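You operate a simulated robot arm through the tools that you are given. There is no shell and no other tool. Be economical: measure what you need, move in short steps, check, and stop when the job is done.

You run a simulated robot arm. Do the job below in one go: nothing can be reset, and whatever is moved stays where it is left.

JOB
Fetch the mint tea sachet and set it on top of the oatcake carton.

The check looks at the end state, three seconds after you hand in, the way a careful person would. Anything else that was tipped, shoved, dropped, spilled or broken makes it a failure.

ROBOT AND FRAMES
A 5-joint arm with a two-finger parallel gripper, fixed in place. Base frame: the origin is at the foot of the arm, x ahead of it, y to its left, z up; the work surface is at about z = 0. Units: mm, degrees, N and s.
With the tool pointing down near the work surface it reaches from about 260 to 680 mm from the base axis. Its first joint turns from -66.0 to 66.0 degrees. The tool tilts only in the upright plane through the base axis and itself; it spins freely about its own axis. Payload 2.9 kg.
The TCP is the grasp point between the finger pads, 30 mm short of the fingertips. In the tool frame z runs along the fingers and y along their closing line. The gripper opens to 110 mm. The fingers are 20 mm wide and 10 mm thick; the gripper's body (48 by 112 mm) begins 55 mm behind the TCP.
Orientation is that of the tool frame in the base frame, as [roll, pitch, yaw] about the fixed x, y, z axes, in that order (R = Rz(yaw) Ry(pitch) Rx(roll)). With the fingers straight down and closing along the base's y, the tool's x points along the base's -x, its y along +y and its z along -z.

CONTROLS
- The arm moves only by the tool nudge_tool. Its argument "targets" is a list of rows, each a list of 4 numbers: the shift along the tool's x, y, z in units of 300 mm (1.0 is 300 mm), then the turn about the tool's z in units of 45 degrees (1.0 is 45 degrees). In form: [[x, y, z, twist], ...]. A call has 1 to 12 rows; each row is the pose to reach, as a shift and turn from the pose commanded when the call began, along the tool's axes at that moment. "hand" is the closure in counts, from 0 (fully open) to 255 (shut), set as the call begins (left out, the last holds). A call with a number of a shift or a turn outside -1 to 1 is refused whole. A row lasts 0.2 s, in which the tool goes at most 50 mm and 8.6 degrees; a call with a longer step from one row to the next is refused whole, and so is a gripper value outside its range. Where a pose cannot be reached the arm comes as near as it can. A force on the tool above 40 N (or 10 N above the force at the start of the call, whichever is more), or a blocked arm, ends the call early, and 0.2 s more pass. The fingers move at their own pace (about 108 mm/s each) and stop on an object; they squeeze with about 44 N. The grip force told is the motor's: it shows also when the fingers shut on nothing. Time passes only in rows, and 0.2 s behind the last, so rows that repeat a pose let the fingers close. The reply holds the time, the measured pose of the TCP, the force on the tool along the base axes, the opening and the grip force, in the units named above and with some noise.
- Cameras (640 x 400 px; columns grow to the right, rows downward): "scene" is fixed at [43, -443.9, 606.9]; the picture's right is [0.62, -0.79, 0.00], its down [-0.40, -0.32, -0.86] and it looks along [0.68, 0.53, -0.51] (base axes); focal length 359 px, centre (320, 200). "wrist" rides on the gripper at [72, 17, -103] in the tool frame; the picture's right is [-0.23, 0.97, 0.00], its down [-0.76, -0.18, -0.62] and it looks along [-0.61, -0.14, 0.78] (tool axes); focal length 222 px, centre (320, 200). There is no depth. A picture from a camera that has moved, and an enlarged one, comes with that camera's place and axes in the base frame and with its lens. The place of the scene camera against the robot may be out by one fixed shift of up to 25 mm in any direction.
- snapshot(camera): a new picture of that camera. The clock stands still meanwhile.
- close_up(camera, box): a new picture of the part [left, top, right, bottom] of that camera's present view, enlarged. The clock stands still meanwhile.
- finish_job(): hands the job in; it is judged then, once.

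Go step by step. Nothing tells you positions but the pictures and the camera data: compare them with the known pose of the tool, close in by small moves and look again before you grip or let go. The budget is 90 turns and 36 pictures, counting those below and the enlarged ones. Unless the task says otherwise, let go and move clear before handing in, and close with one line.

The tools are called after "Emit:" as a command line: name --pt "numbers of a row" for each row, then --argument value for the rest, lists and objects as JSON in quotes. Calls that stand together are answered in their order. nudge_tool: Moves the arm, as the interface text tells. Its arguments: {"type":"object","properties":{"targets":{"type":"array"},"hand":{"type":"number"}},"required":["targets"]} The other tools are called the same way: snapshot (camera) takes a picture; close_up (camera, box) takes an enlarged picture of a part of a camera's view; finish_job () hands the job in.

At the start:

```text
time_s: 0.0
ee_pos: [404.8, 8.4, 307.6]
tcp_rot: [180.0, 0.0, -180.0]
force: [-0.4, -0.6, -0.9]
gripper_width: 110.0
gripper_force: 0.1
```

scene: 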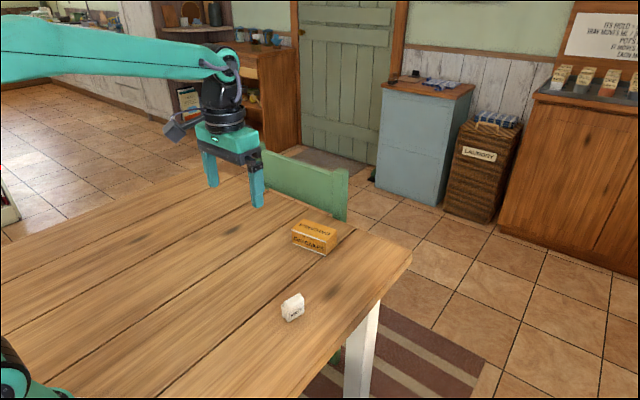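
wrist: 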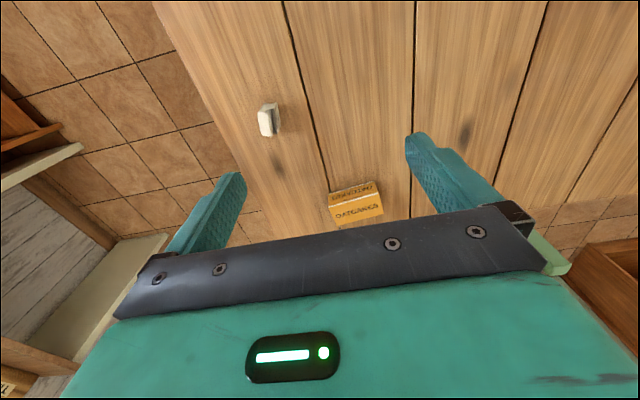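

The white sachet looks to be near (460, -100) and the orange carton near (650, 20), both roughly. I'll enlarge both views before moving.

Emit:
close_up --camera "scene" --box '[250, 200, 378, 330]'

Emit:
close_up --camera "wrist" --box '[230, 80, 420, 240]'

```text
3.08 times, centred on (314, 265) of scene
camera zoom: at [43.0, -443.9, 606.9], right [0.62, -0.79, 0.0], down [-0.4, -0.32, -0.86], along [0.68, 0.53, -0.51], focal length 1105 px, centre (338, 0)
```

zoom: 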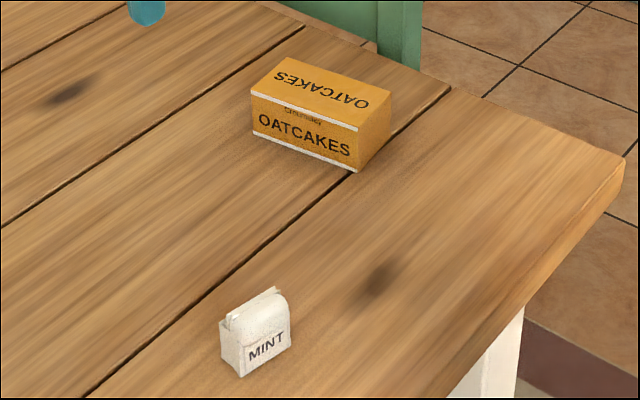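

```text
2.50 times, centred on (325, 160) of wrist
camera zoom: at [332.9, 24.6, 411.1], right [0.23, 0.97, 0.0], down [0.76, -0.18, 0.62], along [0.61, -0.14, -0.78], focal length 555 px, centre (308, 300)
```

zoom: 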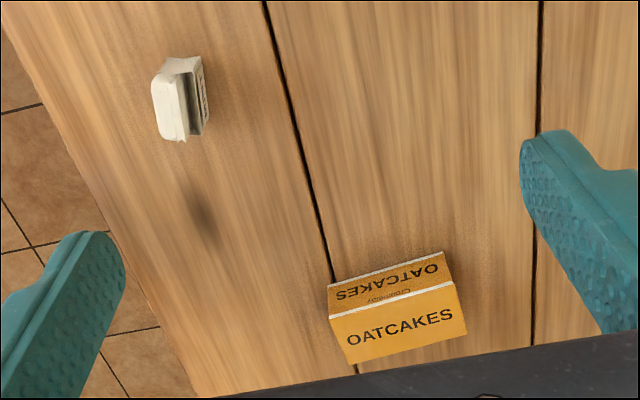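

The wrist view puts the sachet upright, about 47 x 22 mm and turned about -12°, centred near (446, -90). The carton measures about 60 x 108 x 47 mm, centred near (668, 30). I'll move above the sachet, line up the yaw and look again.

Emit:
nudge_tool --pt "-0.027 -0.066 0.092 0.053" --pt "-0.055 -0.131 0.184 0.107" --pt "-0.082 -0.197 0.275 0.16" --pt "-0.11 -0.262 0.367 0.213" --pt "-0.137 -0.328 0.459 0.267" --pt "-0.137 -0.328 0.459 0.267" --hand 0

Emit:
snapshot --camera "wrist"

Emit:
close_up --camera "scene" --box '[220, 200, 380, 330]'

```text
time_s: 1.4
ee_pos: [446.2, -92.8, 170.1]
tcp_rot: [-179.9, 0.1, 168.0]
force: [0.1, -0.1, -0.7]
gripper_width: 110.2
gripper_force: 0.0
```

```text
31 pictures are left
camera wrist: at [379.4, -61.7, 273.5], right [0.43, 0.9, 0.0], down [0.71, -0.33, 0.62], along [0.56, -0.27, -0.78], focal length 222 px, centre (320, 200)
```

wrist: 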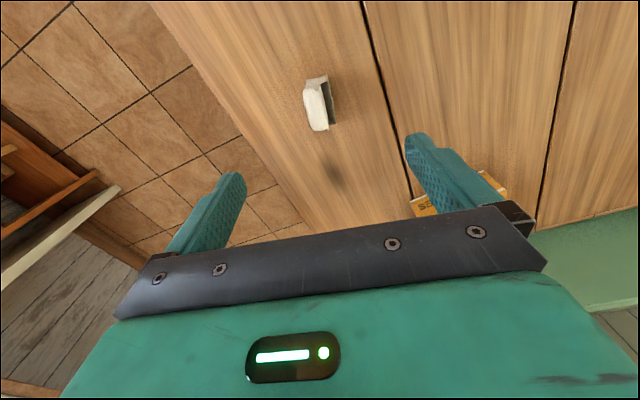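

```text
3.08 times, centred on (300, 265) of scene
camera zoom: at [43.0, -443.9, 606.9], right [0.62, -0.79, 0.0], down [-0.4, -0.32, -0.86], along [0.68, 0.53, -0.51], focal length 1105 px, centre (382, 0)
```

zoom: 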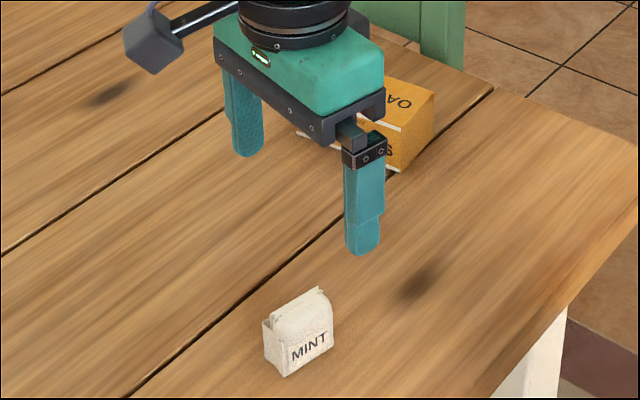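

The sachet sits almost exactly on the projected tool axis, at pixel (320, ~107). I'll enlarge it to check the angle.

Emit:
close_up --camera "wrist" --box '[280, 60, 360, 145]'

```text
4.71 times, centred on (320, 102) of wrist
camera zoom: at [379.4, -61.7, 273.5], right [0.43, 0.9, 0.0], down [0.71, -0.33, 0.62], along [0.56, -0.27, -0.78], focal length 1045 px, centre (320, 659)
```

zoom: 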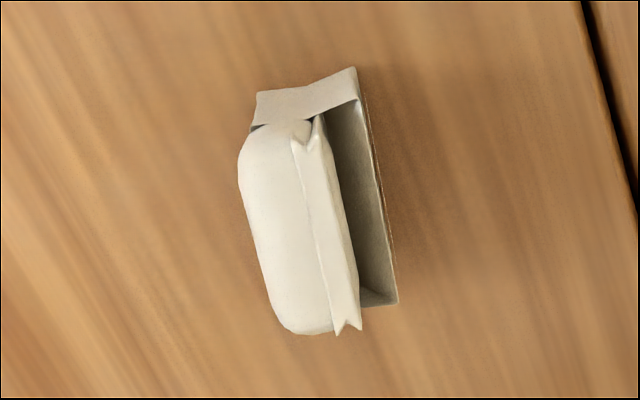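

The measured centre is about (446, -92) with a yaw of about -12°, which matches the tool. I'll go straight down to z≈36 with the fingers open.

Emit:
nudge_tool --pt "0 0 0.1 0" --pt "0 0 0.2 0" --pt "0 0 0.3 0" --pt "0 0 0.38 0" --pt "0 0 0.42 0" --pt "0 0 0.447 0" --pt "0 0 0.447 0"

Emit:
close_up --camera "scene" --box '[220, 220, 380, 340]'

Emit:
snapshot --camera "wrist"

```text
time_s: 3.0
ee_pos: [447.5, -89.9, 35.5]
tcp_rot: [180.0, 0.0, 168.0]
force: [-0.3, 0.1, 0.2]
gripper_width: 109.7
gripper_force: 0.2
```

```text
3.33 times, centred on (300, 280) of scene
camera zoom: at [43.0, -443.9, 606.9], right [0.62, -0.79, 0.0], down [-0.4, -0.32, -0.86], along [0.68, 0.53, -0.51], focal length 1197 px, centre (387, -67)
```

zoom: 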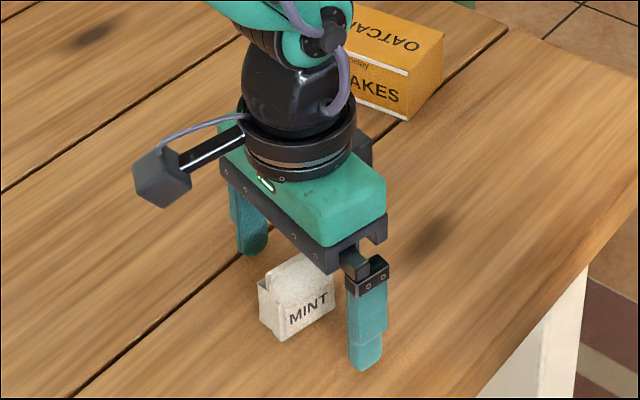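

```text
27 pictures are left
camera wrist: at [380.3, -58.7, 139.6], right [0.43, 0.91, 0.0], down [0.71, -0.33, 0.62], along [0.56, -0.27, -0.78], focal length 222 px, centre (320, 200)
```

wrist: 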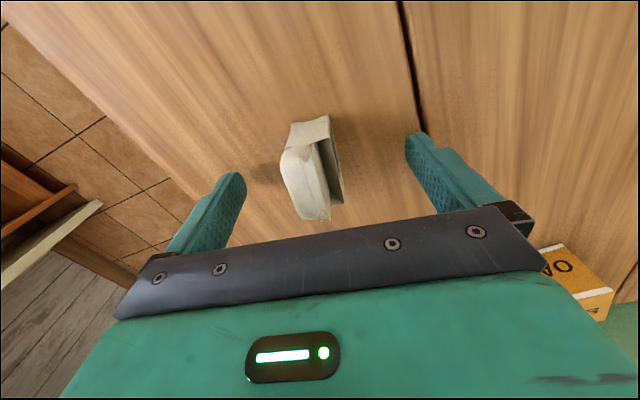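

The fingers straddle the sachet evenly and nothing is touching. I'll close on it.

Emit:
nudge_tool --pt "0 0 0 0" --pt "0 0 0 0" --pt "0 0 0 0" --pt "0 0 0 0" --pt "0 0 0 0" --hand 255

Emit:
snapshot --camera "wrist"

```text
time_s: 4.2
ee_pos: [446.2, -89.2, 36.1]
tcp_rot: [-180.0, 0.1, 168.0]
force: [0.8, -0.7, 0.3]
gripper_width: 26.0
gripper_force: 43.6
```

```text
26 pictures are left
camera wrist: at [380.3, -58.8, 139.8], right [0.43, 0.91, 0.0], down [0.71, -0.33, 0.62], along [0.56, -0.27, -0.78], focal length 222 px, centre (320, 200)
```

wrist: 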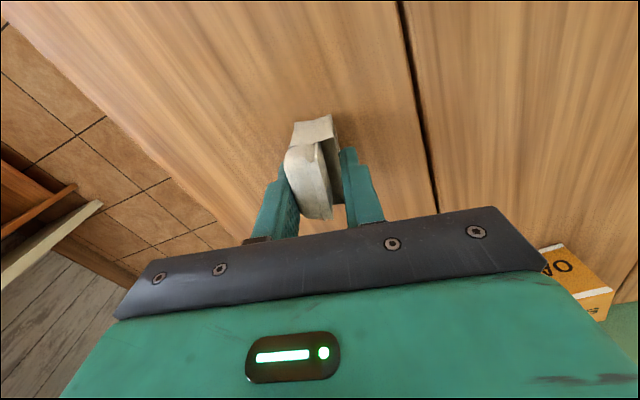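

The sachet is held at 26 mm with 43.6 N. I'll lift straight up 150 mm and turn 45° of the roughly 72° needed to line it up with the carton's long side.

Emit:
nudge_tool --pt "0 0 -0.05 0" --pt "0 0 -0.15 0" --pt "0 0 -0.27 0" --pt "0 0 -0.39 0" --pt "0 0 -0.5 0" --pt "0 0 -0.5 0.18" --pt "0 0 -0.5 0.36" --pt "0 0 -0.5 0.54" --pt "0 0 -0.5 0.72" --pt "0 0 -0.5 0.87" --pt "0 0 -0.5 1.0" --pt "0 0 -0.5 1.0"

Emit:
snapshot --camera "scene"

```text
time_s: 6.8
ee_pos: [445.4, -89.8, 185.1]
tcp_rot: [-180.0, 0.0, 122.9]
force: [-0.5, 0.1, 0.1]
gripper_width: 26.3
gripper_force: 44.3
```

```text
25 pictures are left
```

scene: 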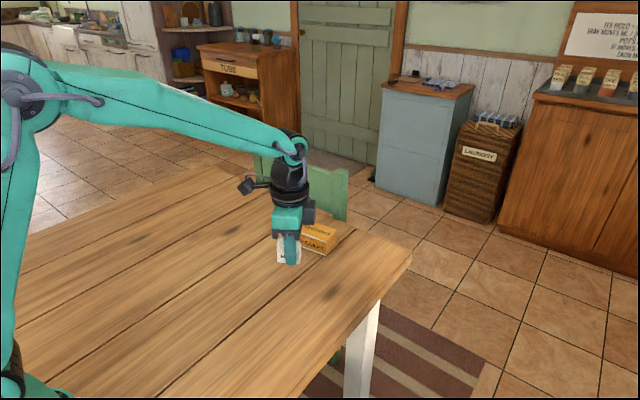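

The lift went cleanly. Next I'll move to about (600, 10) at the same height, finish the turn, and look at the carton again.

Emit:
nudge_tool --pt "0 0.1 0 0.1" --pt "0 0.22 0 0.2" --pt "0 0.34 0 0.3" --pt "0 0.46 0 0.4" --pt "0 0.56 0 0.5" --pt "0 0.614 0 0.591" --pt "0 0.614 0 0.591"

Emit:
snapshot --camera "wrist"

Emit:
close_up --camera "scene" --box '[240, 150, 380, 270]'

```text
time_s: 8.4
ee_pos: [599.9, 11.4, 184.7]
tcp_rot: [179.9, 0.1, 96.3]
force: [-0.3, 0.1, 0.7]
gripper_width: 26.3
gripper_force: 44.2
```

```text
24 pictures are left
camera wrist: at [610.0, 85.0, 287.5], right [0.99, -0.12, 0.0], down [-0.09, -0.78, 0.62], along [-0.07, -0.62, -0.78], focal length 222 px, centre (320, 200)
```

wrist: 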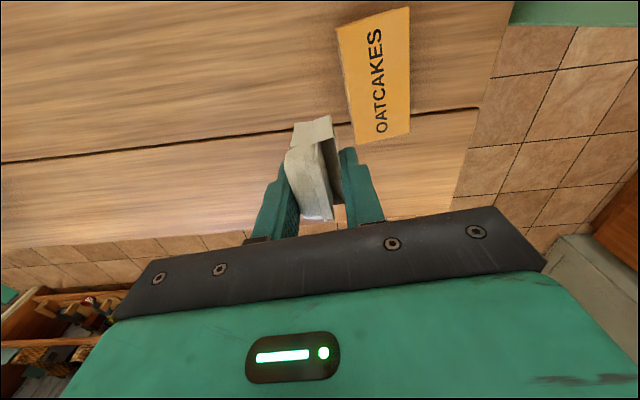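

```text
3.33 times, centred on (310, 210) of scene
camera zoom: at [43.0, -443.9, 606.9], right [0.62, -0.79, 0.0], down [-0.4, -0.32, -0.86], along [0.68, 0.53, -0.51], focal length 1197 px, centre (353, 167)
```

zoom: 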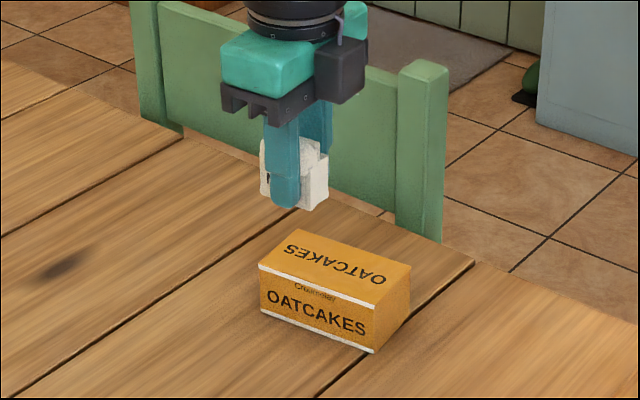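

The carton's top is centred near (664, 28) and its long axis is at about 96°, which matches the sachet now. I'll move over it at z≈140, which leaves plenty of clearance.

Emit:
nudge_tool --pt "0.008 0.055 0.03 0" --pt "0.017 0.11 0.07 0" --pt "0.025 0.165 0.11 0" --pt "0.033 0.218 0.15 0" --pt "0.033 0.218 0.15 0" --pt "0.033 0.218 0.15 0"

Emit:
close_up --camera "wrist" --box '[220, 20, 420, 240]'

Emit:
close_up --camera "scene" --box '[250, 170, 380, 270]'

```text
time_s: 9.8
ee_pos: [662.6, 26.4, 140.0]
tcp_rot: [-180.0, 0.0, 96.3]
force: [0.0, -0.3, -0.2]
gripper_width: 26.3
gripper_force: 44.0
```

```text
1.82 times, centred on (320, 130) of wrist
camera zoom: at [673.1, 100.2, 243.9], right [0.99, -0.12, 0.0], down [-0.09, -0.78, 0.62], along [-0.07, -0.62, -0.78], focal length 404 px, centre (320, 327)
```

zoom: 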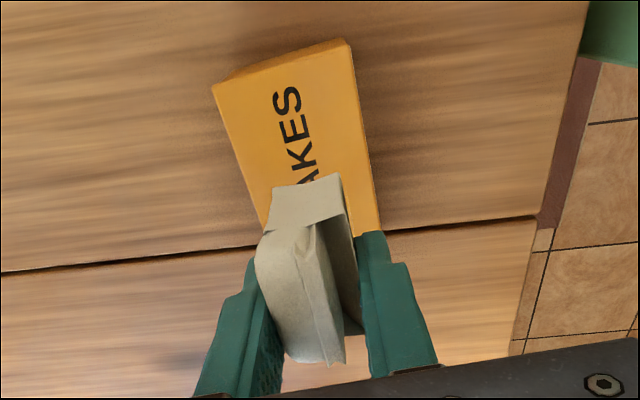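

```text
4.00 times, centred on (315, 220) of scene
camera zoom: at [43.0, -443.9, 606.9], right [0.62, -0.79, 0.0], down [-0.4, -0.32, -0.86], along [0.68, 0.53, -0.51], focal length 1437 px, centre (340, 120)
```

zoom: 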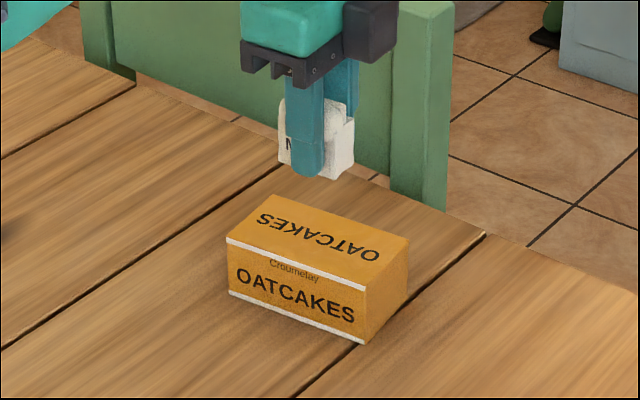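

The sachet is centred over the carton, whose top I put at 43–47 mm, so contact should come at TCP z ≈ 79–83. I'll go down to 90 and then creep.

Emit:
nudge_tool --pt "0 0 0.05 0" --pt "0 0 0.1 0" --pt "0 0 0.14 0" --pt "0 0 0.167 0" --pt "0 0 0.167 0"

Emit:
close_up --camera "scene" --box '[260, 190, 360, 265]'

Emit:
close_up --camera "wrist" --box '[220, 20, 420, 240]'

```text
time_s: 11.0
ee_pos: [663.6, 25.9, 91.4]
tcp_rot: [180.0, -0.1, 96.5]
force: [0.8, -0.4, -0.8]
gripper_width: 26.0
gripper_force: 44.2
```

```text
5.33 times, centred on (310, 228) of scene
camera zoom: at [43.0, -443.9, 606.9], right [0.62, -0.79, 0.0], down [-0.4, -0.32, -0.86], along [0.68, 0.53, -0.51], focal length 1915 px, centre (373, 53)
```

zoom: 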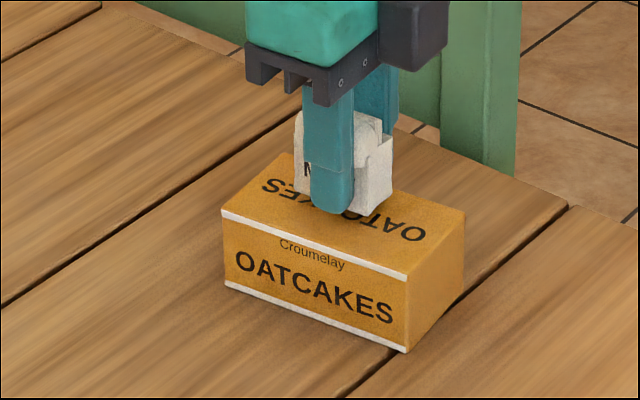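

```text
1.82 times, centred on (320, 130) of wrist
camera zoom: at [673.7, 100.1, 194.7], right [0.99, -0.12, 0.0], down [-0.09, -0.78, 0.62], along [-0.07, -0.62, -0.78], focal length 404 px, centre (320, 327)
```

zoom: 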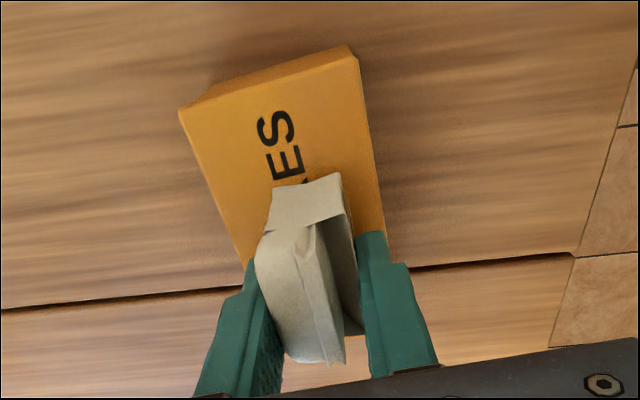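

It's well centred with about 8–10 mm left. I'll creep down in small steps and watch the force.

Emit:
nudge_tool --pt "0 0 0.007 0" --pt "0 0 0.013 0" --pt "0 0 0.02 0" --pt "0 0 0.02 0"

```text
time_s: 12.0
ee_pos: [664.8, 26.4, 85.5]
tcp_rot: [179.8, -0.1, 96.4]
force: [-0.9, -2.2, 9.3]
gripper_width: 26.6
gripper_force: 44.0
```

The upward force is 9 N, so the sachet has met the carton top. I'll ease off 1 mm and check.

Emit:
nudge_tool --pt "0 0 -0.003 0" --pt "0 0 -0.003 0"

Emit:
close_up --camera "scene" --box '[260, 190, 360, 265]'

```text
time_s: 12.6
ee_pos: [663.4, 27.9, 86.1]
tcp_rot: [179.8, 0.0, 96.4]
force: [1.6, -2.8, 10.2]
gripper_width: 26.3
gripper_force: 43.5
```

```text
5.33 times, centred on (310, 228) of scene
camera zoom: at [42.9, -443.9, 606.9], right [0.62, -0.79, 0.0], down [-0.4, -0.32, -0.86], along [0.68, 0.53, -0.51], focal length 1915 px, centre (373, 53)
```

zoom: 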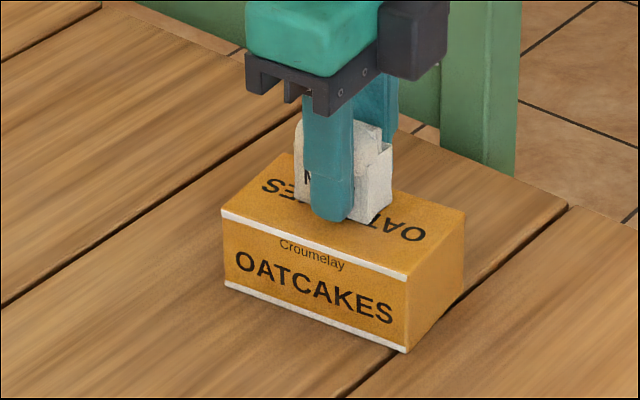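

The sachet is resting on the carton. I'll open the fingers partway while holding the arm still.

Emit:
nudge_tool --pt "0 0 0 0" --pt "0 0 0 0" --pt "0 0 0 0" --hand 120

Emit:
close_up --camera "wrist" --box '[220, 20, 420, 240]'

Emit:
close_up --camera "scene" --box '[260, 190, 360, 265]'

```text
time_s: 13.4
ee_pos: [664.1, 27.4, 84.8]
tcp_rot: [-180.0, 0.0, 96.4]
force: [-0.3, -0.1, -0.5]
gripper_width: 58.3
gripper_force: 0.0
```

```text
1.82 times, centred on (320, 130) of wrist
camera zoom: at [673.8, 100.7, 188.3], right [0.99, -0.12, 0.0], down [-0.09, -0.78, 0.62], along [-0.07, -0.62, -0.78], focal length 404 px, centre (320, 327)
```

zoom: 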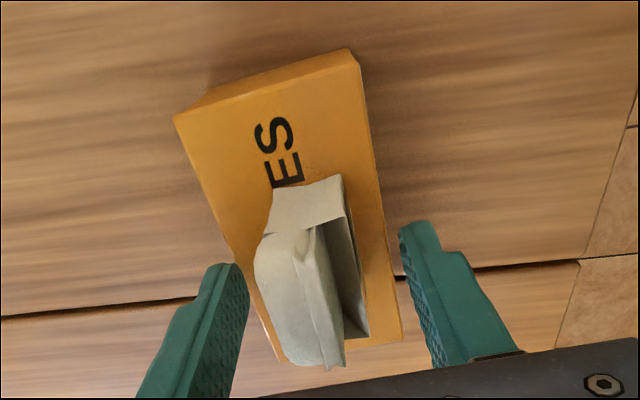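

```text
5.33 times, centred on (310, 228) of scene
camera zoom: at [43.0, -443.9, 606.9], right [0.62, -0.79, 0.0], down [-0.4, -0.32, -0.86], along [0.68, 0.53, -0.51], focal length 1915 px, centre (373, 53)
```

zoom: 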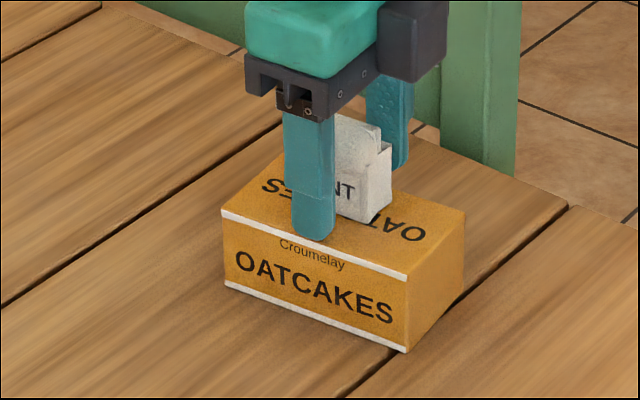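

The sachet stands free on the carton and both fingers are clear of it. I'll go straight up.

Emit:
nudge_tool --pt "0 0 -0.04 0" --pt "0 0 -0.1 0" --pt "0 0 -0.2 0" --pt "0 0 -0.32 0" --pt "0 0 -0.4 0" --pt "0 0 -0.4 0"

Emit:
snapshot --camera "scene"

```text
time_s: 14.8
ee_pos: [655.6, 27.4, 203.2]
tcp_rot: [-180.0, 0.0, 96.4]
force: [0.1, 0.0, 0.1]
gripper_width: 58.3
gripper_force: 0.0
out of reach, approached as far as the arm can: row 5, 6
```

```text
15 pictures are left
```

scene: 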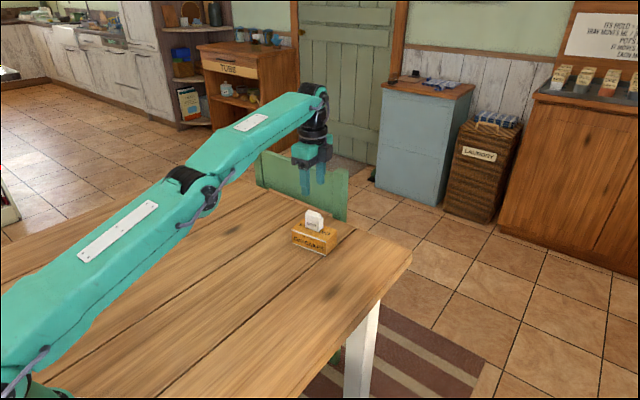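

The sachet stands upright in the middle of the carton, the carton hasn't moved, and the arm is well clear. I'm handing in.

Emit:
finish_job

```text
The job is handed in.
```

The mint tea sachet is standing on top of the oatcake carton, released, with the arm clear and nothing else disturbed.
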